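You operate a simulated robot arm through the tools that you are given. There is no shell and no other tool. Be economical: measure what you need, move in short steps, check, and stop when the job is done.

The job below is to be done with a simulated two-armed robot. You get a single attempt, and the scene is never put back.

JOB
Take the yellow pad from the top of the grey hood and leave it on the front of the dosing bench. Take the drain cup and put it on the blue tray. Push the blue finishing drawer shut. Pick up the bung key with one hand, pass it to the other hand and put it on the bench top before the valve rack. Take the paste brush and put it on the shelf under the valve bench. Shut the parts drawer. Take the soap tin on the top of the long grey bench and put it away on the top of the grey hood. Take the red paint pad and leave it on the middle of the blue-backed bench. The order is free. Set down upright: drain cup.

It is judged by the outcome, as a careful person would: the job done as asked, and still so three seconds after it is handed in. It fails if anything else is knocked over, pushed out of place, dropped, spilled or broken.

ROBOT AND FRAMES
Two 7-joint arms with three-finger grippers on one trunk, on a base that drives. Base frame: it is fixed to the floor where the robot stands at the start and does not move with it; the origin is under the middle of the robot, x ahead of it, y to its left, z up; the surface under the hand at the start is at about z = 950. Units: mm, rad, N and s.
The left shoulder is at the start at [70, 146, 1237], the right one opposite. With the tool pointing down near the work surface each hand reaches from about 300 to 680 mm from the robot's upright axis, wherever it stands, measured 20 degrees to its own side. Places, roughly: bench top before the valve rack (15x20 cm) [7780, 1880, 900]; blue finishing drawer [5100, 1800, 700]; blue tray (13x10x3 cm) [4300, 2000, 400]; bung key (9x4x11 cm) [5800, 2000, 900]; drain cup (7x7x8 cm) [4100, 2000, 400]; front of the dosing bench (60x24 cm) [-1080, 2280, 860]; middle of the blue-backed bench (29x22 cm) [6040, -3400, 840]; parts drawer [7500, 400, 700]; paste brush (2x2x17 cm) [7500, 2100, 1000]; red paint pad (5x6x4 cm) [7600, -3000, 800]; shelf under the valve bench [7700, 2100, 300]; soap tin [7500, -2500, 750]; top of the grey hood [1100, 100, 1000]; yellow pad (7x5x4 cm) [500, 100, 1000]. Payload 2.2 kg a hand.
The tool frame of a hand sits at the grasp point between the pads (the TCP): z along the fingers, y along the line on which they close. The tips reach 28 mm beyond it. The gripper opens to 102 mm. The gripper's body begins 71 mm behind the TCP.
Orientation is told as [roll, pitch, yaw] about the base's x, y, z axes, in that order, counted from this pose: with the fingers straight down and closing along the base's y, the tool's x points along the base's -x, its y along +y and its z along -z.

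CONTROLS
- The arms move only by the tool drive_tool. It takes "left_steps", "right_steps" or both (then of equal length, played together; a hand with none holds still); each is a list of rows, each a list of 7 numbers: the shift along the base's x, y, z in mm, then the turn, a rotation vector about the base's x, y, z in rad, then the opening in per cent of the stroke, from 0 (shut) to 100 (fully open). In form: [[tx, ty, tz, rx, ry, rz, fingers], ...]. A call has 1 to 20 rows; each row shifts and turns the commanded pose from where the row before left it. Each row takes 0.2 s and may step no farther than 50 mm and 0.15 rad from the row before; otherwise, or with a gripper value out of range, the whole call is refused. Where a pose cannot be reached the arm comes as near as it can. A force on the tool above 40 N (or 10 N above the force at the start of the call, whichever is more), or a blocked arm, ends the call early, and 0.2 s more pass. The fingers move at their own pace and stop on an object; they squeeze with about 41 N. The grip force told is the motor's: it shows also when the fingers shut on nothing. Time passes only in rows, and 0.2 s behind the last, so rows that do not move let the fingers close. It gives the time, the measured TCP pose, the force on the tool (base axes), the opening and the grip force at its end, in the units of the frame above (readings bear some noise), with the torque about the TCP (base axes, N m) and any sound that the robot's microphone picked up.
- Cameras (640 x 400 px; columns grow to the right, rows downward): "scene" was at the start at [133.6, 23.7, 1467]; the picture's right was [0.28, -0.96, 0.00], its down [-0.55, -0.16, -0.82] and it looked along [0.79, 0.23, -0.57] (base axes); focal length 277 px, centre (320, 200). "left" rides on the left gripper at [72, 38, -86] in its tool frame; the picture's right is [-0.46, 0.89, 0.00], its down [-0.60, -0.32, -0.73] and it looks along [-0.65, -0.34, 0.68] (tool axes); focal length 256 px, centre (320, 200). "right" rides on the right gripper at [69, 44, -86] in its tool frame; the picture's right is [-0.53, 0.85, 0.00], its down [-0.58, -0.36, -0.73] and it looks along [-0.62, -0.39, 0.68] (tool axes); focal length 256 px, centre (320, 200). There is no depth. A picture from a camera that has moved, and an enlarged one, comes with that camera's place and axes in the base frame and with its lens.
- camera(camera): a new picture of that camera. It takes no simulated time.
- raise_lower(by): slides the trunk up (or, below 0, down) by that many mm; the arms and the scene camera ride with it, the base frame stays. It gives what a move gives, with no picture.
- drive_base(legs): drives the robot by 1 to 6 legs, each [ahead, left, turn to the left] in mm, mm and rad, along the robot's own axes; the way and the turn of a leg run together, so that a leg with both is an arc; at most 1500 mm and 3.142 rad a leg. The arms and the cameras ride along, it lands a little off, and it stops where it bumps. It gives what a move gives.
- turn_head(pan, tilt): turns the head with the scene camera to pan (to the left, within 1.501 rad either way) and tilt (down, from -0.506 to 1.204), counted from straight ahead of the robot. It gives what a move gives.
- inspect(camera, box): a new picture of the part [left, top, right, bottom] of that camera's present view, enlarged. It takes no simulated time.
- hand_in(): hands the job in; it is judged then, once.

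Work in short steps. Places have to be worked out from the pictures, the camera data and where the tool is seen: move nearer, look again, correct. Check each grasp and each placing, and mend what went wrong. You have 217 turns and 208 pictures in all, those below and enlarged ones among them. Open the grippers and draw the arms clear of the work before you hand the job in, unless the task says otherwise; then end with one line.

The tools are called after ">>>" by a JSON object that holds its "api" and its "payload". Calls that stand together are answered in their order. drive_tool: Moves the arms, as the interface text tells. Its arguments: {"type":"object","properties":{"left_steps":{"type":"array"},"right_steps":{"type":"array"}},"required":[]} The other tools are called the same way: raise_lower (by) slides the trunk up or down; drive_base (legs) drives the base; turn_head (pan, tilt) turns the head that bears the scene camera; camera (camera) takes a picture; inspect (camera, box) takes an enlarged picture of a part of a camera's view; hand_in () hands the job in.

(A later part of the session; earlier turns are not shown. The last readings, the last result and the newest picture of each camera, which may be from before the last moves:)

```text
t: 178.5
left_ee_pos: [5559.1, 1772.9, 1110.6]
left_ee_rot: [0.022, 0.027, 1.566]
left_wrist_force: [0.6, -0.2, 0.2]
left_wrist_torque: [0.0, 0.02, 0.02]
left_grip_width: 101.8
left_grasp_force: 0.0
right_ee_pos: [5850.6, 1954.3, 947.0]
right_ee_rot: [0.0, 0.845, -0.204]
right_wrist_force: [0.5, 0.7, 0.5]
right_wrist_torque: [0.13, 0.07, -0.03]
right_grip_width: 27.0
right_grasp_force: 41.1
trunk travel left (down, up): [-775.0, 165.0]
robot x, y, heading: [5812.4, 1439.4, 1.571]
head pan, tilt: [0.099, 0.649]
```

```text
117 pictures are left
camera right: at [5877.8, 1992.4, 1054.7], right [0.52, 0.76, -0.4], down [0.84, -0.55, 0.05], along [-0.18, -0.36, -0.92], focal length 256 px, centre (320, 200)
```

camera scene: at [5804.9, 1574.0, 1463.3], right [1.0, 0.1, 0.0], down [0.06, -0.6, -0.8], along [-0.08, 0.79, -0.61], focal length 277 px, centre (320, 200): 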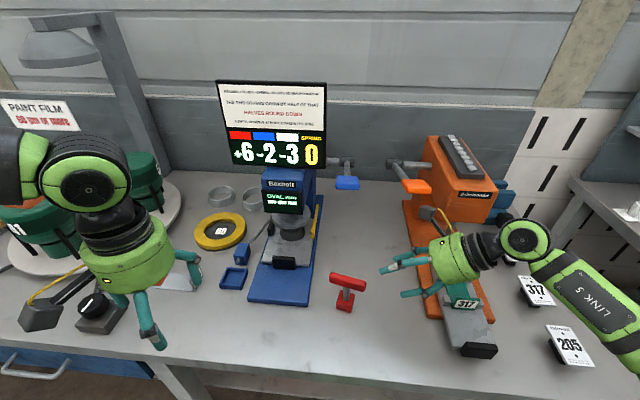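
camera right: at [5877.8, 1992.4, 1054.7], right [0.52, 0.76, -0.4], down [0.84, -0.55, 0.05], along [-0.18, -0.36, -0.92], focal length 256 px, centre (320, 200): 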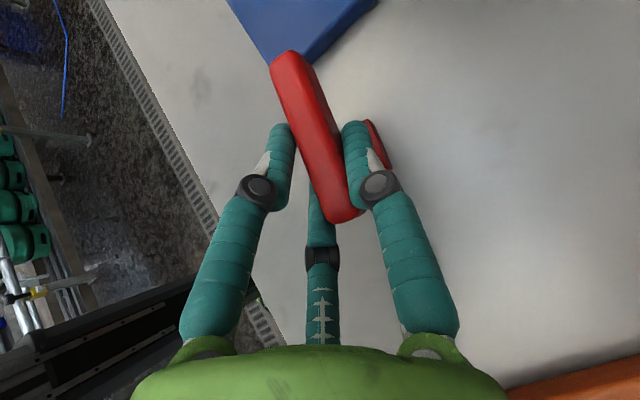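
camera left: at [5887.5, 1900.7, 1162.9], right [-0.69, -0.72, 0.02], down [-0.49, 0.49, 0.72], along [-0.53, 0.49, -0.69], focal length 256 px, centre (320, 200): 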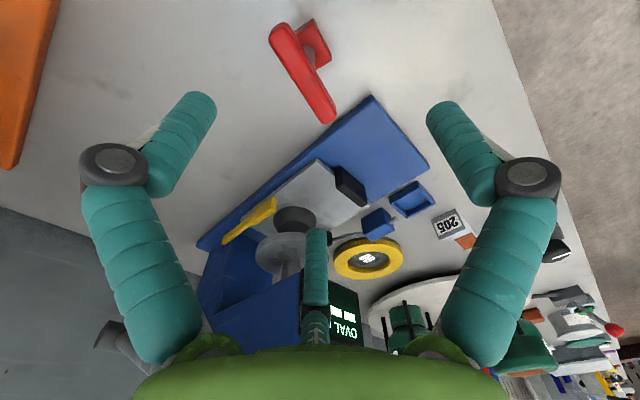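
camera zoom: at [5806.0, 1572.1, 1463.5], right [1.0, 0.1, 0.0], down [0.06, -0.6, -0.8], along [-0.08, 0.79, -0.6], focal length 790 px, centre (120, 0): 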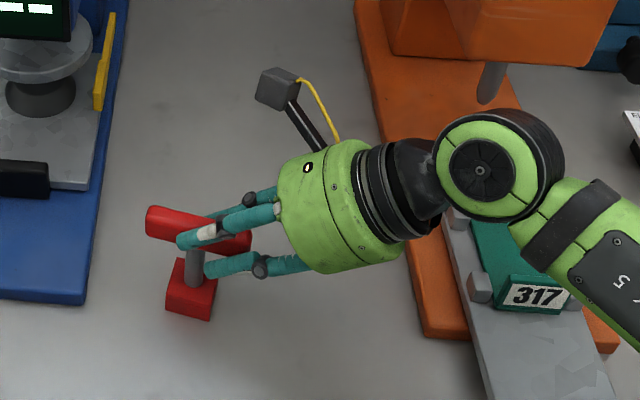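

The key is gripped (41 N). I lift it straight up a bit and check, then bring it back clear of the presses.

>>> {"api": "drive_tool", "payload": {"right_steps": [[0, 0, 15, 0, 0, 0, 10], [0, 0, 25, 0, 0, 0, 10], [0, -10, 35, 0, 0, 0, 10], [0, -30, 20, 0, 0, 0, 10], [0, -45, 0, 0, 0, 0, 10], [0, -45, 0, 0, 0, 0, 10], [0, -45, 0, 0, 0, 0, 10]]}}

>>> {"api": "camera", "payload": {"camera": "scene"}}

```text
t: 180.1
left_ee_pos: [5558.9, 1771.4, 1110.0]
left_ee_rot: [0.023, 0.022, 1.567]
left_wrist_force: [0.0, -0.3, -0.6]
left_wrist_torque: [0.02, -0.01, 0.01]
left_grip_width: 101.8
left_grasp_force: 0.0
right_ee_pos: [5849.4, 1778.8, 1039.0]
right_ee_rot: [0.002, 0.842, -0.205]
right_wrist_force: [-0.5, -0.1, -2.1]
right_wrist_torque: [-0.04, -0.04, -0.01]
right_grip_width: 27.1
right_grasp_force: 40.9
trunk travel left (down, up): [-775.0, 165.0]
robot x, y, heading: [5816.4, 1438.3, 1.572]
head pan, tilt: [0.099, 0.649]
```

```text
116 pictures are left
camera scene: at [5806.2, 1570.1, 1463.7], right [1.0, 0.1, 0.0], down [0.06, -0.6, -0.8], along [-0.08, 0.79, -0.6], focal length 277 px, centre (320, 200)
```

scene: 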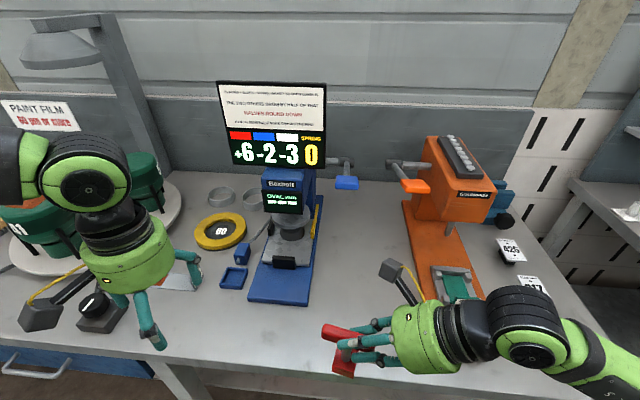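

The key is held well. I back away from the bench, square the key's bar, and bring the left hand into the mirrored leaning pose.

>>> {"api": "drive_base", "payload": {"legs": [[-350, 0, 0]]}}

>>> {"api": "drive_tool", "payload": {"left_steps": [[0, 0, 0, -0.02, -0.02, 0.143, 100], [0, 0, 0, 0, 0, 0.143, 100], [0, 0, 0, 0, 0, 0.143, 100], [0, 0, 0, 0, 0, 0.143, 100], [0, 0, 0, 0, 0, 0.143, 100], [0, 0, 0, 0, 0, 0.143, 100], [0, 0, 0, 0, 0, 0.143, 100], [0, 0, 0, 0, 0, 0.143, 100], [0, 0, 0, 0, 0, 0.143, 100], [0, 0, 0, 0, 0, 0.143, 100], [0, 0, 0, 0, 0, 0.143, 100]], "right_steps": [[0, 0, 10, 0, 0, 0.02, 10], [0, 0, 10, 0, 0, 0.02, 10], [0, 0, 10, 0, 0, 0.02, 10], [0, 0, 10, 0, 0, 0.02, 10], [0, 0, 10, 0, 0, 0.02, 10], [0, 0, 10, 0, 0, 0.02, 10], [0, 0, 10, 0, 0, 0.02, 10], [0, 0, 0, 0, 0, 0.02, 10], [0, 0, 0, 0, 0, 0.02, 10], [0, 0, 0, 0, 0, 0.025, 10], [0, 0, 0, 0, 0, 0, 10]]}}

>>> {"api": "drive_tool", "payload": {"left_steps": [[0, 0, 0, 0, -0.142, 0, 100], [0, 0, 0, 0, -0.142, 0, 100], [0, 0, 0, 0, -0.142, 0, 100], [0, 0, 0, 0, -0.142, 0, 100], [0, 0, 0, 0, -0.142, 0, 100], [0, 0, 0, 0, -0.142, 0, 70]]}}

>>> {"api": "camera", "payload": {"camera": "scene"}}

```text
t: 182.3
left_ee_pos: [5560.0, 1424.4, 1110.7]
left_ee_rot: [0.02, 0.025, 1.56]
left_wrist_force: [-0.9, 0.0, 0.2]
left_wrist_torque: [0.0, 0.0, 0.02]
left_grip_width: 102.3
left_grasp_force: 0.2
right_ee_pos: [5850.4, 1431.3, 1037.9]
right_ee_rot: [-0.001, 0.844, -0.212]
right_wrist_force: [-0.3, 0.3, -1.7]
right_wrist_torque: [0.0, -0.02, 0.0]
right_grip_width: 26.8
right_grasp_force: 40.7
trunk travel left (down, up): [-775.0, 165.0]
robot x, y, heading: [5815.3, 1085.6, 1.568]
head pan, tilt: [0.099, 0.649]
```

```text
t: 184.7
left_ee_pos: [5559.6, 1423.3, 1111.1]
left_ee_rot: [0.001, 0.046, 3.135]
left_wrist_force: [-0.9, 0.4, -0.8]
left_wrist_torque: [0.01, 0.01, 0.02]
left_grip_width: 102.2
left_grasp_force: 0.1
right_ee_pos: [5850.0, 1430.1, 1108.7]
right_ee_rot: [0.0, 0.842, -0.005]
right_wrist_force: [-0.1, -0.1, -2.2]
right_wrist_torque: [0.02, -0.04, -0.01]
right_grip_width: 27.2
right_grasp_force: 41.2
trunk travel left (down, up): [-775.0, 165.0]
robot x, y, heading: [5815.8, 1087.1, 1.57]
head pan, tilt: [0.099, 0.649]
```

```text
t: 186.1
left_ee_pos: [5561.2, 1424.7, 1109.4]
left_ee_rot: [-0.012, 0.9, 3.123]
left_wrist_force: [0.6, -0.1, 0.3]
left_wrist_torque: [-0.04, 0.0, -0.01]
left_grip_width: 71.4
left_grasp_force: 0.0
right_ee_pos: [5849.6, 1430.2, 1107.5]
right_ee_rot: [-0.002, 0.841, -0.007]
right_wrist_force: [-0.5, 0.3, -1.5]
right_wrist_torque: [-0.01, -0.05, 0.03]
right_grip_width: 26.8
right_grasp_force: 41.2
trunk travel left (down, up): [-775.0, 165.0]
robot x, y, heading: [5812.8, 1087.2, 1.569]
head pan, tilt: [0.099, 0.649]
```

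```text
115 pictures are left
camera scene: at [5805.5, 1222.2, 1463.5], right [1.0, 0.09, 0.0], down [0.06, -0.6, -0.8], along [-0.07, 0.79, -0.6], focal length 277 px, centre (320, 200)
```

scene: 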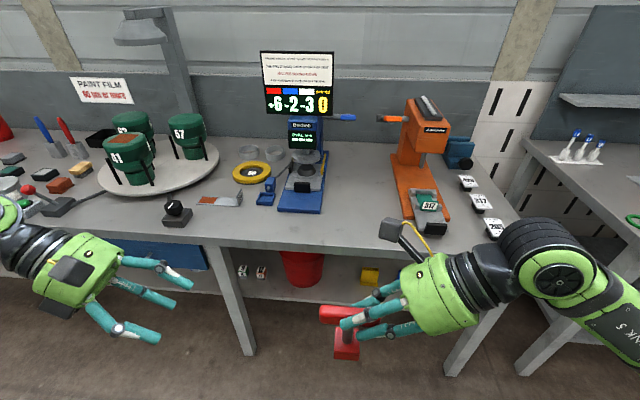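

Both hands are in a V. The bar centre is about (5827,1434,1103). I bring the left hand to a pre-grasp point at the bar's left end.

>>> {"api": "drive_tool", "payload": {"left_steps": [[39, 4, 12, 0, 0, 0, 60], [39, 4, 12, 0, 0, 0, 60], [39, 4, 13, 0, 0, 0, 60], [40, 4, 13, 0, 0, 0, 60]]}}

>>> {"api": "turn_head", "payload": {"pan": 0.0, "tilt": 0.9}}

>>> {"api": "camera", "payload": {"camera": "left"}}

>>> {"api": "camera", "payload": {"camera": "scene"}}

```text
t: 187.1
left_ee_pos: [5720.1, 1439.5, 1160.1]
left_ee_rot: [-0.011, 0.894, 3.127]
left_wrist_force: [0.7, -0.2, -0.1]
left_wrist_torque: [0.0, 0.03, 0.0]
left_grip_width: 60.9
left_grasp_force: 0.0
right_ee_pos: [5851.8, 1431.5, 1108.1]
right_ee_rot: [-0.004, 0.845, -0.009]
right_wrist_force: [-0.2, 0.3, -2.3]
right_wrist_torque: [-0.02, 0.01, 0.04]
right_grip_width: 26.8
right_grasp_force: 41.1
trunk travel left (down, up): [-775.0, 165.0]
robot x, y, heading: [5816.4, 1083.6, 1.568]
head pan, tilt: [0.099, 0.649]
```

```text
t: 187.9
left_ee_pos: [5717.0, 1439.2, 1160.3]
left_ee_rot: [-0.009, 0.9, 3.129]
left_wrist_force: [0.1, -0.4, 0.2]
left_wrist_torque: [0.0, 0.0, -0.03]
left_grip_width: 61.0
left_grasp_force: 0.1
right_ee_pos: [5850.0, 1429.3, 1108.7]
right_ee_rot: [0.001, 0.842, -0.005]
right_wrist_force: [0.2, 0.0, -2.1]
right_wrist_torque: [-0.04, -0.04, -0.03]
right_grip_width: 26.6
right_grasp_force: 41.4
trunk travel left (down, up): [-775.0, 165.0]
robot x, y, heading: [5814.2, 1086.3, 1.567]
head pan, tilt: [0.0, 0.901]
```

```text
114 pictures are left
camera left: at [5693.9, 1401.4, 1270.6], right [-0.3, -0.88, -0.37], down [-0.95, 0.32, -0.02], along [0.13, 0.34, -0.93], focal length 256 px, centre (320, 200)
```

left: 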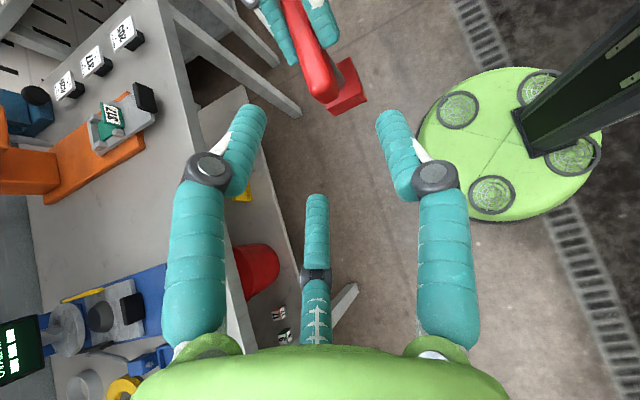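

```text
113 pictures are left
camera scene: at [5813.9, 1211.0, 1443.1], right [1.0, -0.01, 0.0], down [0.0, -0.78, -0.62], along [0.0, 0.62, -0.78], focal length 277 px, centre (320, 200)
```

scene: 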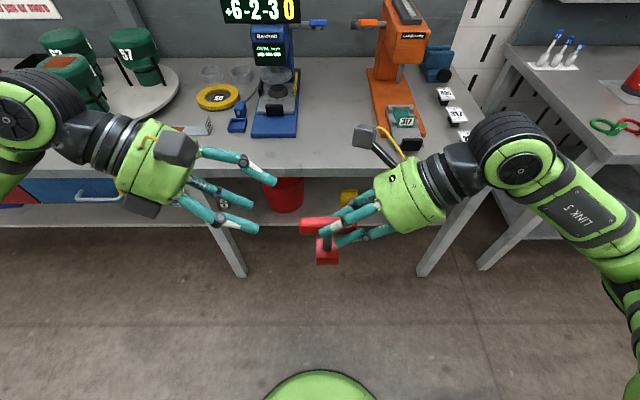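

The bar's left end shows at (5787,1436), well aligned. I advance along the axis.

>>> {"api": "drive_tool", "payload": {"left_steps": [[21, 0, -17, 0, 0, 0, 60], [21, 0, -17, 0, 0, 0, 60], [21, 0, -16, 0, 0, 0, 60]]}}

>>> {"api": "inspect", "payload": {"camera": "scene", "box": [200, 120, 460, 300]}}

>>> {"api": "camera", "payload": {"camera": "left"}}

```text
t: 188.7
left_ee_pos: [5780.3, 1441.5, 1110.2]
left_ee_rot: [-0.01, 0.897, 3.128]
left_wrist_force: [0.5, 0.4, 0.2]
left_wrist_torque: [-0.03, 0.0, -0.02]
left_grip_width: 61.1
left_grasp_force: 0.1
right_ee_pos: [5851.7, 1430.4, 1107.9]
right_ee_rot: [-0.001, 0.844, -0.007]
right_wrist_force: [0.8, 0.3, -0.9]
right_wrist_torque: [0.0, -0.04, -0.01]
right_grip_width: 27.1
right_grasp_force: 40.9
trunk travel left (down, up): [-775.0, 165.0]
robot x, y, heading: [5819.7, 1089.1, 1.566]
head pan, tilt: [0.0, 0.901]
```

```text
2.22 times, centred on (330, 210) of scene
camera zoom: at [5815.1, 1211.6, 1443.0], right [1.0, -0.01, 0.0], down [0.0, -0.78, -0.62], along [0.0, 0.62, -0.78], focal length 615 px, centre (298, 178)
```

zoom: 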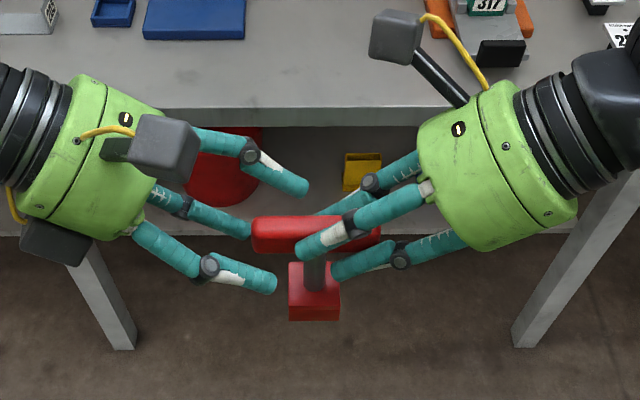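

```text
111 pictures are left
camera left: at [5758.2, 1402.5, 1219.2], right [-0.3, -0.88, -0.37], down [-0.95, 0.32, -0.01], along [0.13, 0.34, -0.93], focal length 256 px, centre (320, 200)
```

left: 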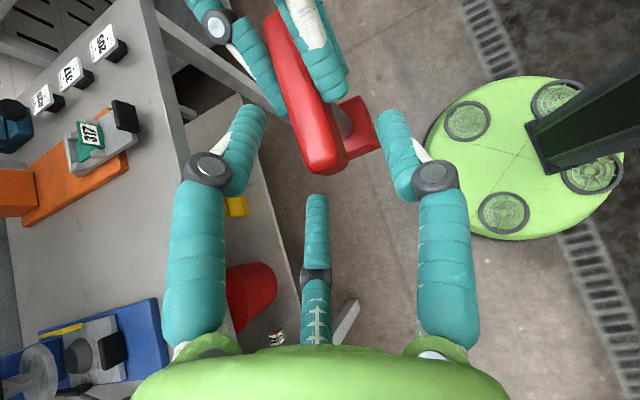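

I advance 9 mm more for better overlap, and close the left hand.

>>> {"api": "drive_tool", "payload": {"left_steps": [[9, 0, 2, 0, 0, 0, 60], [0, 0, 0, 0, 0, 0, 45], [0, 0, 0, 0, 0, 0, 30], [0, 0, 0, 0, 0, 0, 15], [0, 0, 0, 0, 0, 0, 10], [0, 0, 0, 0, 0, 0, 10]]}}

>>> {"api": "inspect", "payload": {"camera": "scene", "box": [200, 120, 460, 300]}}

>>> {"api": "camera", "payload": {"camera": "left"}}

```text
t: 190.1
left_ee_pos: [5788.3, 1439.1, 1112.4]
left_ee_rot: [-0.01, 0.899, 3.127]
left_wrist_force: [5.3, 4.4, 2.5]
left_wrist_torque: [-0.51, -0.06, 0.47]
left_grip_width: 27.5
left_grasp_force: 41.3
right_ee_pos: [5851.1, 1429.8, 1108.5]
right_ee_rot: [-0.001, 0.844, -0.005]
right_wrist_force: [-4.9, -3.7, -3.4]
right_wrist_torque: [0.46, -0.13, -0.1]
right_grip_width: 27.0
right_grasp_force: 41.0
trunk travel left (down, up): [-775.0, 165.0]
robot x, y, heading: [5816.1, 1087.5, 1.565]
head pan, tilt: [0.0, 0.901]
```

```text
2.22 times, centred on (330, 210) of scene
camera zoom: at [5814.3, 1211.2, 1443.0], right [1.0, -0.01, 0.0], down [0.0, -0.78, -0.62], along [0.0, 0.62, -0.78], focal length 615 px, centre (298, 178)
```

zoom: 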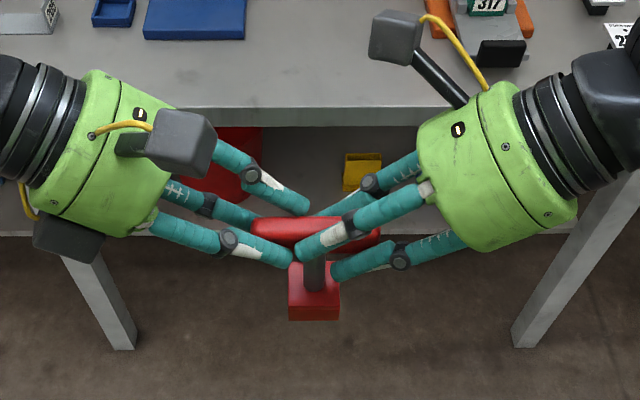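

```text
109 pictures are left
camera left: at [5765.6, 1402.8, 1222.1], right [-0.29, -0.88, -0.37], down [-0.95, 0.32, -0.02], along [0.13, 0.34, -0.93], focal length 256 px, centre (320, 200)
```

left: 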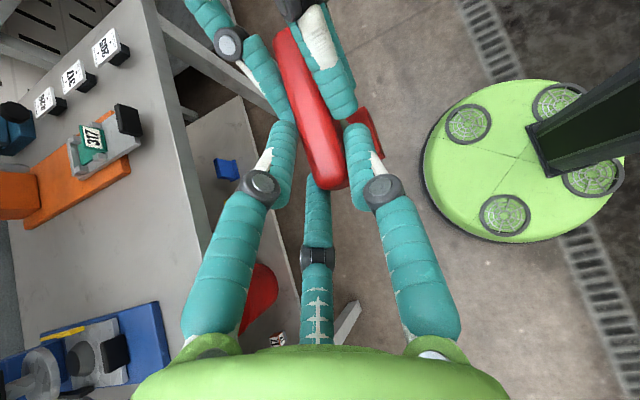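

Both hands hold the bar. I open the right hand and draw it back along its axis.

>>> {"api": "drive_tool", "payload": {"right_steps": [[0, 0, 0, 0, 0, 0, 35], [0, 0, 0, 0, 0, 0, 60], [0, 0, 0, 0, 0, 0, 60], [15, 0, 13, 0, 0, 0, 60], [20, 0, 18, 0, 0, 0, 60], [30, 0, 25, 0, 0, 0, 60], [30, 0, 25, 0, 0, 0, 60]]}}

>>> {"api": "camera", "payload": {"camera": "scene"}}

```text
t: 191.7
left_ee_pos: [5790.3, 1439.4, 1113.0]
left_ee_rot: [-0.011, 0.897, 3.125]
left_wrist_force: [0.5, -0.4, 0.4]
left_wrist_torque: [0.01, 0.05, 0.01]
left_grip_width: 27.3
left_grasp_force: 40.9
right_ee_pos: [5948.4, 1431.0, 1189.7]
right_ee_rot: [0.0, 0.845, -0.002]
right_wrist_force: [0.4, -0.2, -0.1]
right_wrist_torque: [-0.01, 0.04, 0.0]
right_grip_width: 61.0
right_grasp_force: 0.0
trunk travel left (down, up): [-775.0, 165.0]
robot x, y, heading: [5815.4, 1088.2, 1.568]
head pan, tilt: [0.0, 0.901]
```

```text
108 pictures are left
camera scene: at [5815.5, 1210.4, 1443.0], right [1.0, -0.01, 0.0], down [-0.01, -0.78, -0.62], along [0.0, 0.62, -0.78], focal length 277 px, centre (320, 200)
```

scene: 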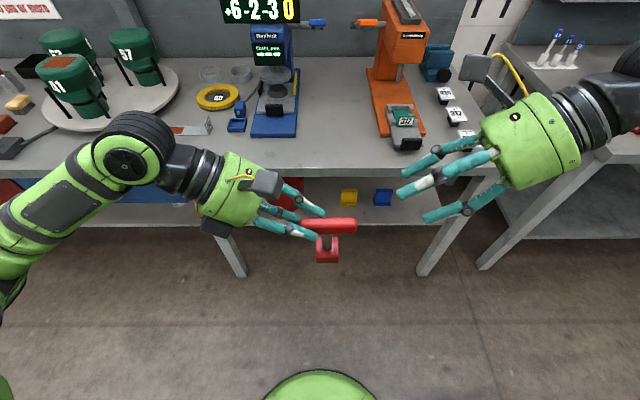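

The key now hangs in the left hand. I look to the right along the way to the valve bench.

>>> {"api": "turn_head", "payload": {"pan": -1.0, "tilt": 0.45}}

>>> {"api": "camera", "payload": {"camera": "scene"}}

```text
t: 193.0
left_ee_pos: [5787.1, 1439.9, 1111.7]
left_ee_rot: [-0.01, 0.899, 3.126]
left_wrist_force: [0.9, -0.3, 0.2]
left_wrist_torque: [0.01, 0.09, 0.01]
left_grip_width: 26.7
left_grasp_force: 41.0
right_ee_pos: [5946.9, 1431.2, 1189.2]
right_ee_rot: [-0.001, 0.843, -0.006]
right_wrist_force: [0.2, -0.2, -0.5]
right_wrist_torque: [-0.01, 0.03, 0.01]
right_grip_width: 61.1
right_grasp_force: 0.1
trunk travel left (down, up): [-775.0, 165.0]
robot x, y, heading: [5814.8, 1085.5, 1.567]
head pan, tilt: [-1.0, 0.45]
```

```text
107 pictures are left
camera scene: at [5891.4, 1185.0, 1481.3], right [0.54, -0.84, 0.0], down [-0.37, -0.23, -0.9], along [0.76, 0.48, -0.44], focal length 277 px, centre (320, 200)
```

scene: 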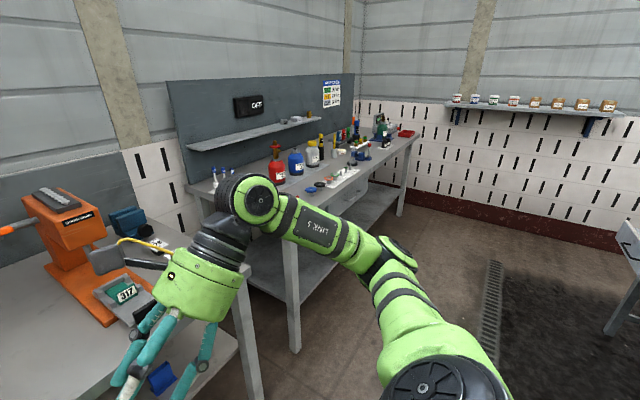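

The way is clear. I drive right along the benches.

>>> {"api": "drive_base", "payload": {"legs": [[0, -1200, 0], [0, -700, 0]]}}

>>> {"api": "turn_head", "payload": {"pan": 0.1, "tilt": 0.5}}

>>> {"api": "camera", "payload": {"camera": "scene"}}

```text
t: 202.6
left_ee_pos: [7692.8, 1437.1, 1112.1]
left_ee_rot: [-0.008, 0.899, -3.136]
left_wrist_force: [-0.1, -1.2, -0.8]
left_wrist_torque: [0.03, 0.02, 0.03]
left_grip_width: 27.0
left_grasp_force: 41.0
right_ee_pos: [7850.7, 1430.1, 1190.7]
right_ee_rot: [0.001, 0.844, 0.017]
right_wrist_force: [-0.8, 0.6, 0.3]
right_wrist_torque: [0.02, -0.03, 0.0]
right_grip_width: 61.2
right_grasp_force: 0.1
trunk travel left (down, up): [-775.0, 165.0]
robot x, y, heading: [7723.5, 1085.9, 1.588]
head pan, tilt: [-1.0, 0.45]
```

```text
t: 203.9
left_ee_pos: [7694.1, 1438.1, 1113.1]
left_ee_rot: [-0.008, 0.895, -3.132]
left_wrist_force: [-0.3, 0.6, 0.2]
left_wrist_torque: [0.01, 0.04, -0.03]
left_grip_width: 26.7
left_grasp_force: 40.8
right_ee_pos: [7851.7, 1431.5, 1189.5]
right_ee_rot: [-0.001, 0.843, 0.016]
right_wrist_force: [-0.6, -0.7, -0.7]
right_wrist_torque: [0.02, 0.01, -0.04]
right_grip_width: 61.0
right_grasp_force: 0.0
trunk travel left (down, up): [-775.0, 165.0]
robot x, y, heading: [7722.9, 1083.6, 1.587]
head pan, tilt: [0.099, 0.499]
```

```text
106 pictures are left
camera scene: at [7714.7, 1223.9, 1476.8], right [0.99, 0.11, 0.0], down [0.05, -0.48, -0.88], along [-0.1, 0.87, -0.48], focal length 277 px, centre (320, 200)
```

scene: 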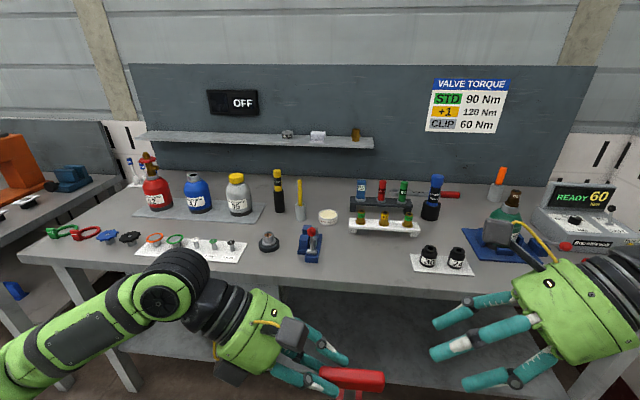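

The free spot before the valve rack is around (7775,1880). I drive up to it with the key held above the bench.

>>> {"api": "drive_base", "payload": {"legs": [[290, -45, -0.017]]}}

>>> {"api": "camera", "payload": {"camera": "scene"}}

```text
t: 205.9
left_ee_pos: [7737.7, 1721.5, 1111.7]
left_ee_rot: [-0.013, 0.899, 3.134]
left_wrist_force: [0.6, -1.0, -0.3]
left_wrist_torque: [0.02, 0.09, 0.03]
left_grip_width: 27.0
left_grasp_force: 41.1
right_ee_pos: [7897.4, 1713.8, 1190.3]
right_ee_rot: [0.001, 0.843, 0.006]
right_wrist_force: [-0.9, -0.2, 1.0]
right_wrist_torque: [0.02, 0.01, -0.03]
right_grip_width: 61.5
right_grasp_force: 0.1
trunk travel left (down, up): [-775.0, 165.0]
robot x, y, heading: [7772.1, 1368.6, 1.578]
head pan, tilt: [0.099, 0.499]
```

```text
105 pictures are left
camera scene: at [7758.0, 1508.2, 1477.1], right [0.99, 0.1, 0.0], down [0.05, -0.48, -0.88], along [-0.09, 0.87, -0.48], focal length 277 px, centre (320, 200)
```

scene: 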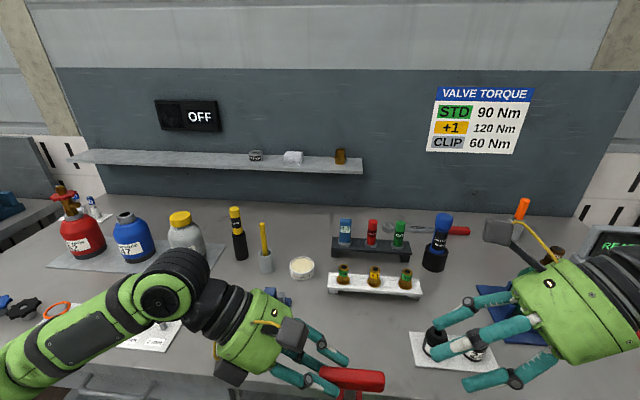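

I extend the left hand forward over the spot and check before lowering.

>>> {"api": "drive_tool", "payload": {"left_steps": [[0, 40, 0, 0, 0, 0, 10], [0, 40, 0, 0, 0, 0, 10], [0, 40, 0, 0, 0, 0, 10], [0, 40, 0, 0, 0, 0, 10], [0, 0, -25, 0, 0, 0, 10], [0, 0, -25, 0, 0, 0, 10]]}}

>>> {"api": "camera", "payload": {"camera": "scene"}}

>>> {"api": "camera", "payload": {"camera": "left"}}

```text
t: 207.3
left_ee_pos: [7738.6, 1881.5, 1060.9]
left_ee_rot: [-0.008, 0.9, 3.137]
left_wrist_force: [0.0, -0.1, 0.6]
left_wrist_torque: [0.01, 0.1, -0.01]
left_grip_width: 26.9
left_grasp_force: 40.7
right_ee_pos: [7898.9, 1716.2, 1189.8]
right_ee_rot: [-0.001, 0.843, 0.005]
right_wrist_force: [0.1, 0.4, -0.9]
right_wrist_torque: [0.0, -0.02, 0.01]
right_grip_width: 61.4
right_grasp_force: 0.1
trunk travel left (down, up): [-775.0, 165.0]
robot x, y, heading: [7768.5, 1365.4, 1.573]
head pan, tilt: [0.099, 0.499]
```

```text
104 pictures are left
camera scene: at [7757.9, 1510.1, 1476.9], right [0.99, 0.1, 0.0], down [0.05, -0.48, -0.88], along [-0.09, 0.87, -0.48], focal length 277 px, centre (320, 200)
```

scene: 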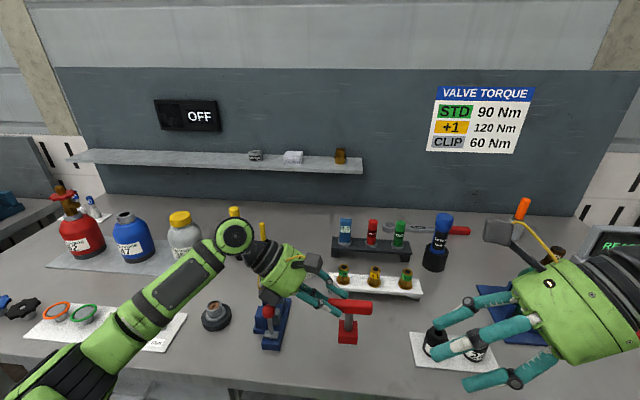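

```text
103 pictures are left
camera left: at [7716.0, 1844.9, 1171.1], right [-0.29, -0.88, -0.37], down [-0.95, 0.32, -0.02], along [0.13, 0.35, -0.93], focal length 256 px, centre (320, 200)
```

left: 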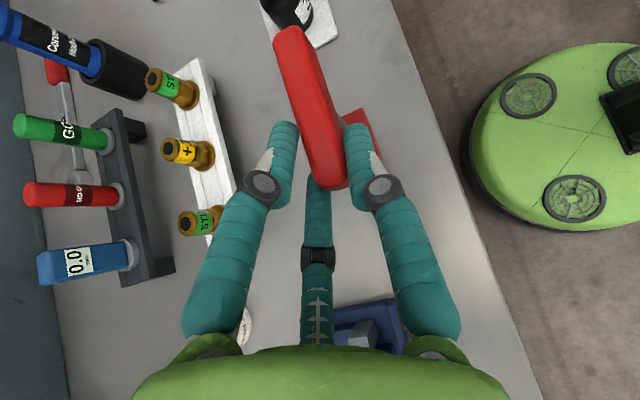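

The small vise lies under the left hand, so I shift 25 mm to the right and lower slowly.

>>> {"api": "drive_tool", "payload": {"left_steps": [[25, -3, 0, 0, 0, 0, 10], [0, 0, -20, 0, 0, 0, 10], [0, 0, -17, 0, 0, 0, 10]]}}

>>> {"api": "inspect", "payload": {"camera": "scene", "box": [200, 220, 440, 380]}}

```text
t: 208.1
left_ee_pos: [7763.4, 1879.7, 1025.0]
left_ee_rot: [-0.009, 0.898, 3.137]
left_wrist_force: [-0.7, -0.5, 0.9]
left_wrist_torque: [-0.02, 0.03, -0.01]
left_grip_width: 27.1
left_grasp_force: 41.0
right_ee_pos: [7897.5, 1715.5, 1189.9]
right_ee_rot: [0.0, 0.843, 0.004]
right_wrist_force: [-0.2, 0.3, 0.0]
right_wrist_torque: [-0.02, 0.0, 0.01]
right_grip_width: 61.1
right_grasp_force: 0.1
trunk travel left (down, up): [-775.0, 165.0]
robot x, y, heading: [7764.7, 1372.4, 1.572]
head pan, tilt: [0.099, 0.499]
```

```text
2.50 times, centred on (320, 300) of scene
camera zoom: at [7757.9, 1510.1, 1476.8], right [0.99, 0.1, 0.0], down [0.05, -0.48, -0.88], along [-0.09, 0.87, -0.48], focal length 692 px, centre (320, -50)
```

zoom: 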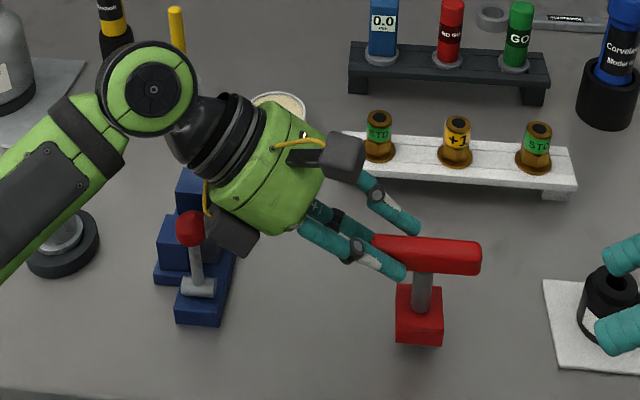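

Clear of the vise ball. I lower on in small steps until contact.

>>> {"api": "drive_tool", "payload": {"left_steps": [[0, 0, -6, 0, 0, 0, 10], [0, 0, -5, 0, 0, 0, 10], [0, 0, -3, 0, 0, 0, 10], [0, 0, -2, 0, 0, 0, 10]]}}

>>> {"api": "inspect", "payload": {"camera": "scene", "box": [200, 220, 440, 380]}}

```text
t: 209.1
left_ee_pos: [7765.8, 1880.6, 1008.7]
left_ee_rot: [-0.008, 0.898, 3.136]
left_wrist_force: [-0.6, 0.4, 0.5]
left_wrist_torque: [-0.01, 0.05, 0.0]
left_grip_width: 27.0
left_grasp_force: 41.2
right_ee_pos: [7897.9, 1715.8, 1189.5]
right_ee_rot: [0.001, 0.844, 0.004]
right_wrist_force: [0.4, -0.2, -0.2]
right_wrist_torque: [-0.02, 0.02, 0.01]
right_grip_width: 61.2
right_grasp_force: 0.0
trunk travel left (down, up): [-775.0, 165.0]
robot x, y, heading: [7767.3, 1370.8, 1.574]
head pan, tilt: [0.099, 0.499]
```

```text
2.50 times, centred on (320, 300) of scene
camera zoom: at [7758.2, 1510.1, 1476.8], right [0.99, 0.1, 0.0], down [0.05, -0.48, -0.88], along [-0.09, 0.87, -0.48], focal length 692 px, centre (320, -50)
```

zoom: 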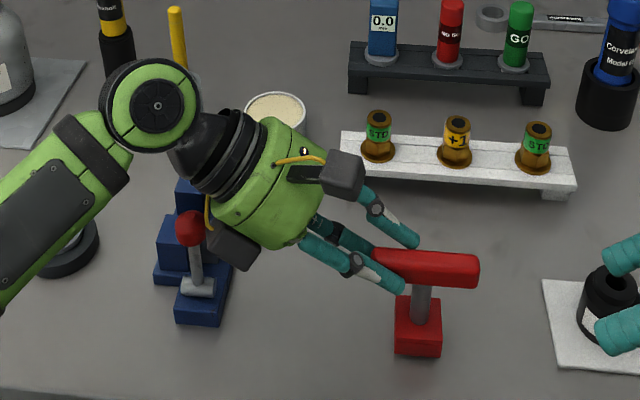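

>>> {"api": "drive_tool", "payload": {"left_steps": [[12, -4, 0, 0, 0, 0, 10], [0, 0, -4, 0, 0, 0, 10], [0, 0, -3, 0, 0, 0, 10]]}}

>>> {"api": "drive_tool", "payload": {"left_steps": [[0, 0, -3, 0, 0, 0, 10], [0, 0, -3, 0, 0, 0, 10]]}}

>>> {"api": "inspect", "payload": {"camera": "scene", "box": [200, 220, 440, 380]}}

```text
t: 209.9
left_ee_pos: [7777.3, 1876.4, 1001.8]
left_ee_rot: [-0.01, 0.896, 3.135]
left_wrist_force: [0.4, 0.0, 0.0]
left_wrist_torque: [0.01, 0.06, -0.01]
left_grip_width: 27.1
left_grasp_force: 40.5
right_ee_pos: [7897.4, 1716.7, 1190.1]
right_ee_rot: [0.0, 0.842, 0.003]
right_wrist_force: [-0.5, 1.0, -0.6]
right_wrist_torque: [-0.02, 0.0, 0.05]
right_grip_width: 61.1
right_grasp_force: 0.0
trunk travel left (down, up): [-775.0, 165.0]
robot x, y, heading: [7766.7, 1374.3, 1.576]
head pan, tilt: [0.099, 0.499]
```

```text
t: 210.5
left_ee_pos: [7777.0, 1875.4, 999.6]
left_ee_rot: [-0.018, 0.905, 3.13]
left_wrist_force: [-1.7, 0.8, 12.7]
left_wrist_torque: [-0.25, -0.09, -0.03]
left_grip_width: 27.1
left_grasp_force: 40.8
right_ee_pos: [7898.5, 1713.3, 1190.5]
right_ee_rot: [0.001, 0.842, 0.006]
right_wrist_force: [0.1, -0.1, -0.9]
right_wrist_torque: [0.0, 0.0, -0.01]
right_grip_width: 61.0
right_grasp_force: 0.1
trunk travel left (down, up): [-775.0, 165.0]
robot x, y, heading: [7771.8, 1373.7, 1.571]
head pan, tilt: [0.099, 0.499]
```

```text
2.50 times, centred on (320, 300) of scene
camera zoom: at [7757.9, 1507.7, 1477.4], right [0.99, 0.1, 0.0], down [0.05, -0.47, -0.88], along [-0.09, 0.87, -0.48], focal length 692 px, centre (320, -50)
```

zoom: 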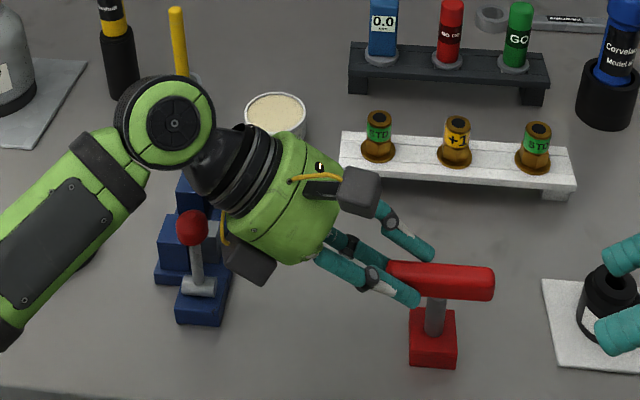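

Contact. I shift the key 10 mm back to the left to be safely in the area, set it down and open.

>>> {"api": "drive_tool", "payload": {"left_steps": [[0, 0, 4, 0, 0, 0, 10], [-10, 3, 2, 0, 0, 0, 10], [0, 0, -3, 0, 0, 0, 10], [0, 0, -1.5, 0, 0, 0, 10]]}}

```text
t: 211.5
left_ee_pos: [7765.7, 1878.2, 999.3]
left_ee_rot: [-0.014, 0.901, 3.13]
left_wrist_force: [-4.3, -2.3, 13.4]
left_wrist_torque: [-0.56, 0.09, -0.13]
left_grip_width: 26.9
left_grasp_force: 41.2
right_ee_pos: [7896.8, 1712.9, 1191.2]
right_ee_rot: [0.003, 0.843, 0.005]
right_wrist_force: [0.3, 0.7, 0.5]
right_wrist_torque: [0.01, -0.01, -0.01]
right_grip_width: 61.3
right_grasp_force: 0.1
trunk travel left (down, up): [-775.0, 165.0]
robot x, y, heading: [7770.2, 1367.5, 1.572]
head pan, tilt: [0.099, 0.499]
```

>>> {"api": "drive_tool", "payload": {"left_steps": [[0, 0, 1.5, 0, 0, 0, 10], [0, 0, 0, 0, 0, 0, 40], [0, 0, 0, 0, 0, 0, 75], [0, 0, 0, 0, 0, 0, 75], [0, 0, 0, 0, 0, 0, 75]]}}

>>> {"api": "inspect", "payload": {"camera": "scene", "box": [200, 220, 440, 380]}}

>>> {"api": "camera", "payload": {"camera": "left"}}

```text
t: 212.7
left_ee_pos: [7765.8, 1878.6, 998.1]
left_ee_rot: [-0.007, 0.897, 3.134]
left_wrist_force: [0.5, 0.3, -0.2]
left_wrist_torque: [0.02, 0.02, 0.01]
left_grip_width: 76.6
left_grasp_force: 0.1
right_ee_pos: [7899.0, 1715.0, 1189.6]
right_ee_rot: [-0.001, 0.843, 0.003]
right_wrist_force: [0.2, -0.4, -0.7]
right_wrist_torque: [0.02, -0.03, -0.01]
right_grip_width: 61.3
right_grasp_force: 0.1
trunk travel left (down, up): [-775.0, 165.0]
robot x, y, heading: [7767.4, 1371.4, 1.573]
head pan, tilt: [0.099, 0.499]
```

```text
2.50 times, centred on (320, 300) of scene
camera zoom: at [7758.3, 1509.7, 1476.9], right [0.99, 0.1, 0.0], down [0.05, -0.48, -0.88], along [-0.09, 0.87, -0.48], focal length 692 px, centre (320, -50)
```

zoom: 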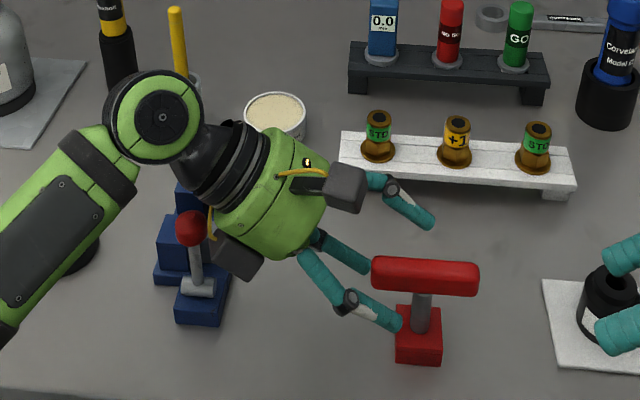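

```text
98 pictures are left
camera left: at [7744.4, 1841.3, 1109.0], right [-0.29, -0.88, -0.37], down [-0.95, 0.32, -0.01], along [0.13, 0.35, -0.93], focal length 256 px, centre (320, 200)
```

left: 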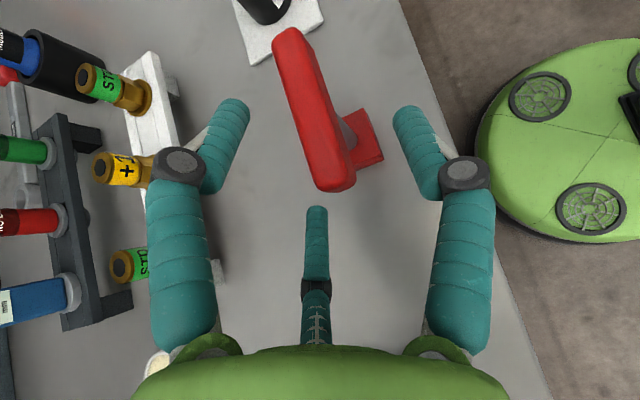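

The key stands free. I withdraw up and back carefully.

>>> {"api": "drive_tool", "payload": {"left_steps": [[0, 4, 0, 0, 0, 0, 75], [-5, 0, 12, 0, 0, 0, 75], [-10, 0, 20, 0, 0, 0, 75], [-20, 0, 30, 0, 0, 0, 75], [-20, 0, 40, 0, 0, 0, 75], [0, -40, 20, 0, 0, 0, 75], [0, -45, 0, 0, 0, 0, 75], [0, -45, 0, 0, 0, 0, 100]]}}

>>> {"api": "camera", "payload": {"camera": "scene"}}

```text
t: 214.5
left_ee_pos: [7711.1, 1749.3, 1120.7]
left_ee_rot: [-0.011, 0.9, 3.135]
left_wrist_force: [-0.1, -0.5, -0.2]
left_wrist_torque: [-0.01, 0.02, 0.04]
left_grip_width: 102.1
left_grasp_force: 0.2
right_ee_pos: [7897.1, 1714.4, 1189.6]
right_ee_rot: [0.001, 0.843, 0.004]
right_wrist_force: [0.8, -0.2, -0.2]
right_wrist_torque: [0.02, -0.01, -0.04]
right_grip_width: 61.2
right_grasp_force: 0.1
trunk travel left (down, up): [-775.0, 165.0]
robot x, y, heading: [7764.9, 1369.6, 1.581]
head pan, tilt: [0.099, 0.499]
```

```text
97 pictures are left
camera scene: at [7757.5, 1507.8, 1477.1], right [0.99, 0.1, 0.0], down [0.05, -0.47, -0.88], along [-0.09, 0.87, -0.48], focal length 277 px, centre (320, 200)
```

scene: 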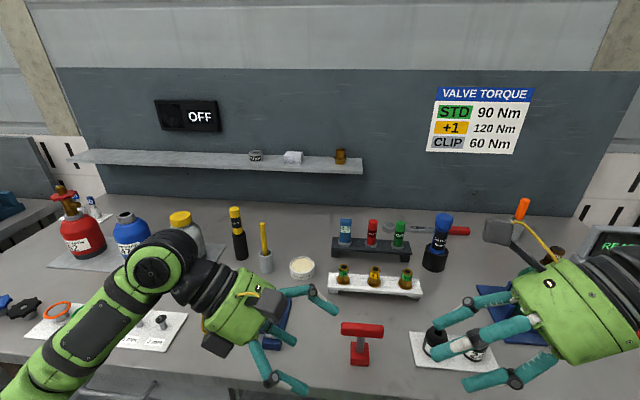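

The bung key stands in place. Now I look closer at the paste brush.

>>> {"api": "inspect", "payload": {"camera": "scene", "box": [200, 190, 330, 290]}}

```text
4.00 times, centred on (265, 240) of scene
camera zoom: at [7757.5, 1507.8, 1477.1], right [0.99, 0.1, 0.0], down [0.05, -0.47, -0.88], along [-0.09, 0.87, -0.48], focal length 1106 px, centre (540, 40)
```

zoom: 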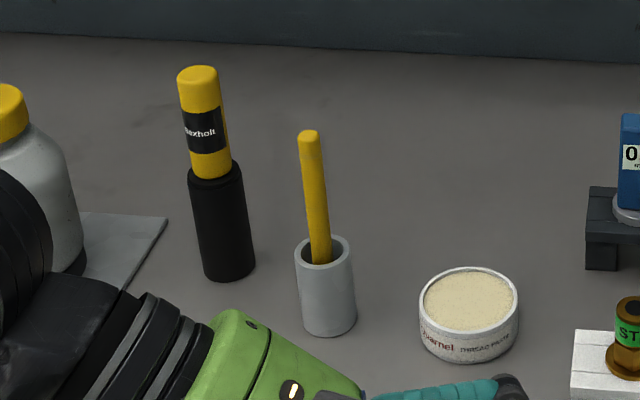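

The brush is the yellow stick in the grey pot at about (7539,2110), top z≈1058. I back off a little and bring both hands to vertical; the right hand will take it.

>>> {"api": "drive_base", "payload": {"legs": [[-200, 0, 0]]}}

>>> {"api": "drive_tool", "payload": {"left_steps": [[-20, 0, 10, 0, 0.15, 0, 100], [-20, 0, 10, 0, 0.15, 0, 100], [-20, 0, 10, 0, 0.15, 0, 100], [-20, 0, 10, 0, 0.15, 0, 100], [-20, 0, 10, 0, 0.15, 0, 100], [-20, 0, 10, 0, 0.15, 0, 100]], "right_steps": [[0, 0, 0, 0, -0.14, 0, 100], [0, 0, 0, 0, -0.14, 0, 100], [0, 0, 0, 0, -0.14, 0, 100], [0, 0, 0, 0, -0.14, 0, 100], [0, 0, 0, 0, -0.14, 0, 100], [0, 0, 0, 0, -0.143, 0, 100]]}}

>>> {"api": "drive_tool", "payload": {"left_steps": [[-10, 0, 0, 0, 0, -0.143, 100], [-10, 0, 0, 0, 0, -0.143, 100], [-10, 0, 0, 0, 0, -0.143, 100], [-10, 0, 0, 0, 0, -0.143, 100], [-10, 0, 0, 0, 0, -0.143, 100], [-10, 0, 0, 0, 0, -0.143, 100], [0, 0, 0, 0, 0, -0.143, 100], [0, 0, 0, 0, 0, -0.143, 100], [0, 0, 0, 0, 0, -0.143, 100], [0, 0, 0, 0, 0, -0.143, 100], [0, 0, 0, 0, 0, -0.143, 100]]}}

>>> {"api": "drive_base", "payload": {"legs": [[0, 370, 0]]}}

>>> {"api": "turn_head", "payload": {"pan": 0.0, "tilt": 0.5}}

>>> {"api": "camera", "payload": {"camera": "scene"}}

```text
t: 216.1
left_ee_pos: [7713.6, 1554.2, 1117.5]
left_ee_rot: [-0.006, 0.899, 3.135]
left_wrist_force: [0.2, 0.6, 0.4]
left_wrist_torque: [-0.01, -0.01, 0.0]
left_grip_width: 102.1
left_grasp_force: 0.0
right_ee_pos: [7899.3, 1517.3, 1189.7]
right_ee_rot: [-0.004, 0.843, -0.003]
right_wrist_force: [-0.3, -0.1, 0.1]
right_wrist_torque: [-0.01, 0.01, 0.01]
right_grip_width: 61.0
right_grasp_force: 0.0
trunk travel left (down, up): [-775.0, 165.0]
robot x, y, heading: [7766.2, 1172.4, 1.572]
head pan, tilt: [0.099, 0.499]
```

```text
t: 217.5
left_ee_pos: [7592.3, 1550.5, 1178.9]
left_ee_rot: [-0.003, -0.003, 3.137]
left_wrist_force: [-0.2, -0.5, -0.3]
left_wrist_torque: [0.01, 0.01, -0.01]
left_grip_width: 102.0
left_grasp_force: 0.2
right_ee_pos: [7899.5, 1515.1, 1189.8]
right_ee_rot: [0.002, -0.004, 0.0]
right_wrist_force: [0.6, 0.2, -0.1]
right_wrist_torque: [-0.01, 0.02, -0.04]
right_grip_width: 102.3
right_grasp_force: 0.1
trunk travel left (down, up): [-775.0, 165.0]
robot x, y, heading: [7769.8, 1169.0, 1.57]
head pan, tilt: [0.099, 0.499]
```

```text
t: 219.9
left_ee_pos: [7534.2, 1552.1, 1179.4]
left_ee_rot: [-0.002, -0.001, 1.562]
left_wrist_force: [-0.6, -0.5, 0.1]
left_wrist_torque: [0.0, 0.01, -0.01]
left_grip_width: 101.9
left_grasp_force: 0.0
right_ee_pos: [7898.6, 1515.4, 1189.2]
right_ee_rot: [-0.004, 0.002, -0.001]
right_wrist_force: [-0.8, 0.4, 0.0]
right_wrist_torque: [-0.03, 0.01, -0.01]
right_grip_width: 101.9
right_grasp_force: 0.1
trunk travel left (down, up): [-775.0, 165.0]
robot x, y, heading: [7765.7, 1169.5, 1.577]
head pan, tilt: [0.099, 0.499]
```

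```text
t: 222.2
left_ee_pos: [7168.3, 1556.2, 1178.8]
left_ee_rot: [-0.003, -0.002, 1.556]
left_wrist_force: [-0.3, 0.4, -0.6]
left_wrist_torque: [0.01, 0.0, -0.02]
left_grip_width: 101.9
left_grasp_force: 0.1
right_ee_pos: [7534.0, 1516.0, 1189.8]
right_ee_rot: [-0.002, 0.001, -0.008]
right_wrist_force: [0.1, -0.1, 0.2]
right_wrist_torque: [0.0, 0.01, 0.01]
right_grip_width: 102.3
right_grasp_force: 0.0
trunk travel left (down, up): [-775.0, 165.0]
robot x, y, heading: [7397.9, 1173.5, 1.568]
head pan, tilt: [0.099, 0.499]
```

```text
t: 222.9
left_ee_pos: [7168.2, 1556.2, 1178.2]
left_ee_rot: [-0.003, -0.002, 1.556]
left_wrist_force: [-0.1, 0.3, 0.4]
left_wrist_torque: [0.01, 0.0, -0.01]
left_grip_width: 101.8
left_grasp_force: 0.0
right_ee_pos: [7531.9, 1516.8, 1189.5]
right_ee_rot: [0.0, 0.0, -0.009]
right_wrist_force: [-0.1, 0.3, -0.6]
right_wrist_torque: [0.01, 0.0, -0.01]
right_grip_width: 101.8
right_grasp_force: 0.0
trunk travel left (down, up): [-775.0, 165.0]
robot x, y, heading: [7399.5, 1173.3, 1.566]
head pan, tilt: [0.0, 0.499]
```

```text
95 pictures are left
camera scene: at [7399.6, 1312.4, 1476.9], right [1.0, -0.01, 0.0], down [0.0, -0.48, -0.88], along [0.01, 0.88, -0.48], focal length 277 px, centre (320, 200)
```

scene: 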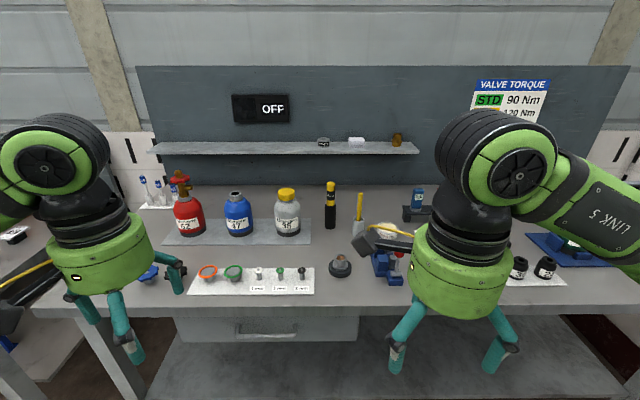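

The wall board is far back (y≈2540), so there is room. I drive up and bring the right hand over the brush.

>>> {"api": "drive_base", "payload": {"legs": [[295, 0, 0]]}}

>>> {"api": "drive_tool", "payload": {"right_steps": [[2, 45, -5, 0, 0, 0, 100], [2, 45, -5, 0, 0, 0, 100], [0, 45, -5, 0, 0, 0, 100], [0, 45, -5, 0, 0, 0, 100], [0, 45, -5, 0, 0, 0, 100], [0, 45, -5, 0, 0, 0, 100]]}}

>>> {"api": "camera", "payload": {"camera": "right"}}

>>> {"api": "camera", "payload": {"camera": "scene"}}

```text
t: 224.9
left_ee_pos: [7171.8, 1849.7, 1179.5]
left_ee_rot: [-0.002, -0.004, 1.551]
left_wrist_force: [0.5, -0.2, 0.5]
left_wrist_torque: [0.02, -0.02, 0.01]
left_grip_width: 102.0
left_grasp_force: 0.1
right_ee_pos: [7535.8, 1808.4, 1188.8]
right_ee_rot: [-0.001, 0.001, -0.011]
right_wrist_force: [-1.3, -0.1, -0.2]
right_wrist_torque: [0.0, 0.02, 0.02]
right_grip_width: 101.9
right_grasp_force: 0.0
trunk travel left (down, up): [-775.0, 165.0]
robot x, y, heading: [7403.6, 1469.5, 1.56]
head pan, tilt: [0.0, 0.499]
```

```text
t: 226.3
left_ee_pos: [7169.4, 1853.2, 1177.7]
left_ee_rot: [-0.004, 0.0, 1.55]
left_wrist_force: [-0.9, 0.8, -0.5]
left_wrist_torque: [-0.01, -0.05, -0.02]
left_grip_width: 102.0
left_grasp_force: 0.1
right_ee_pos: [7538.0, 2082.1, 1157.9]
right_ee_rot: [-0.003, -0.003, -0.009]
right_wrist_force: [-0.6, 0.7, 1.1]
right_wrist_torque: [0.0, -0.04, -0.01]
right_grip_width: 101.9
right_grasp_force: 0.0
trunk travel left (down, up): [-775.0, 165.0]
robot x, y, heading: [7403.5, 1468.3, 1.56]
head pan, tilt: [0.0, 0.499]
```

```text
94 pictures are left
camera right: at [7468.9, 2125.1, 1244.1], right [0.54, 0.84, 0.0], down [0.57, -0.37, 0.73], along [0.62, -0.4, -0.68], focal length 256 px, centre (320, 200)
```

right: 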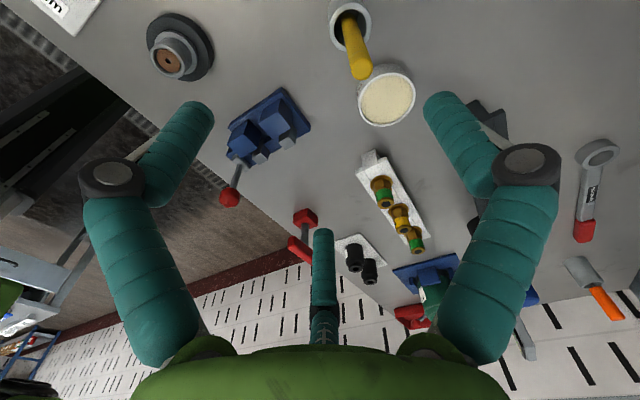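

```text
93 pictures are left
camera scene: at [7400.5, 1608.9, 1476.7], right [1.0, -0.01, 0.0], down [0.0, -0.48, -0.88], along [0.01, 0.88, -0.48], focal length 277 px, centre (320, 200)
```

scene: 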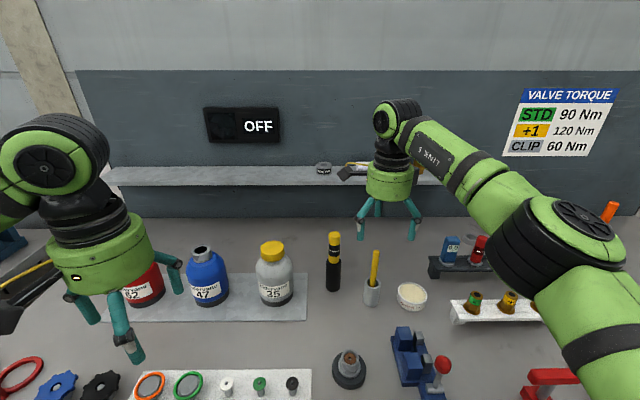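

The brush top is at about (7541,2114). I centre above it, lower and close.

>>> {"api": "drive_tool", "payload": {"right_steps": [[3, 31, 0, 0, 0, 0, 100], [0, 0, -40, 0, 0, 0, 100], [0, 0, -40, 0, 0, 0, 100], [0, 0, -36, 0, 0, 0, 100]]}}

>>> {"api": "camera", "payload": {"camera": "right"}}

>>> {"api": "inspect", "payload": {"camera": "scene", "box": [290, 130, 470, 320]}}

```text
t: 227.3
left_ee_pos: [7171.4, 1852.7, 1178.3]
left_ee_rot: [-0.003, -0.002, 1.551]
left_wrist_force: [-1.1, 0.6, -0.3]
left_wrist_torque: [0.0, 0.02, -0.05]
left_grip_width: 102.0
left_grasp_force: 0.0
right_ee_pos: [7541.7, 2094.8, 1043.9]
right_ee_rot: [-0.002, 0.0, -0.01]
right_wrist_force: [0.3, 0.3, -0.2]
right_wrist_torque: [-0.02, -0.01, 0.0]
right_grip_width: 101.9
right_grasp_force: 0.1
right hand out of reach, approached as far as the arm can: row 1
trunk travel left (down, up): [-775.0, 165.0]
robot x, y, heading: [7404.4, 1467.9, 1.555]
head pan, tilt: [0.0, 0.499]
```

```text
92 pictures are left
camera right: at [7474.5, 2137.9, 1129.4], right [0.54, 0.84, 0.0], down [0.57, -0.37, 0.73], along [0.61, -0.4, -0.68], focal length 256 px, centre (320, 200)
```

right: 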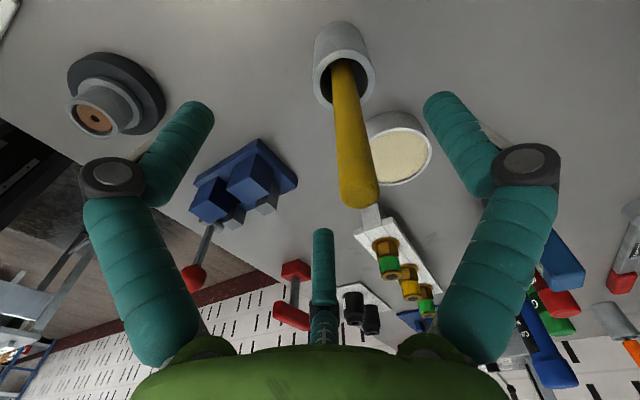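

```text
2.11 times, centred on (380, 225) of scene
camera zoom: at [7402.4, 1607.7, 1476.9], right [1.0, -0.01, 0.0], down [0.0, -0.48, -0.88], along [0.01, 0.88, -0.48], focal length 582 px, centre (194, 147)
```

zoom: 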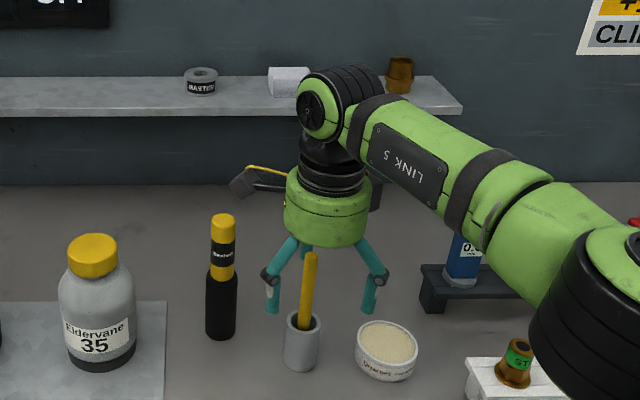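

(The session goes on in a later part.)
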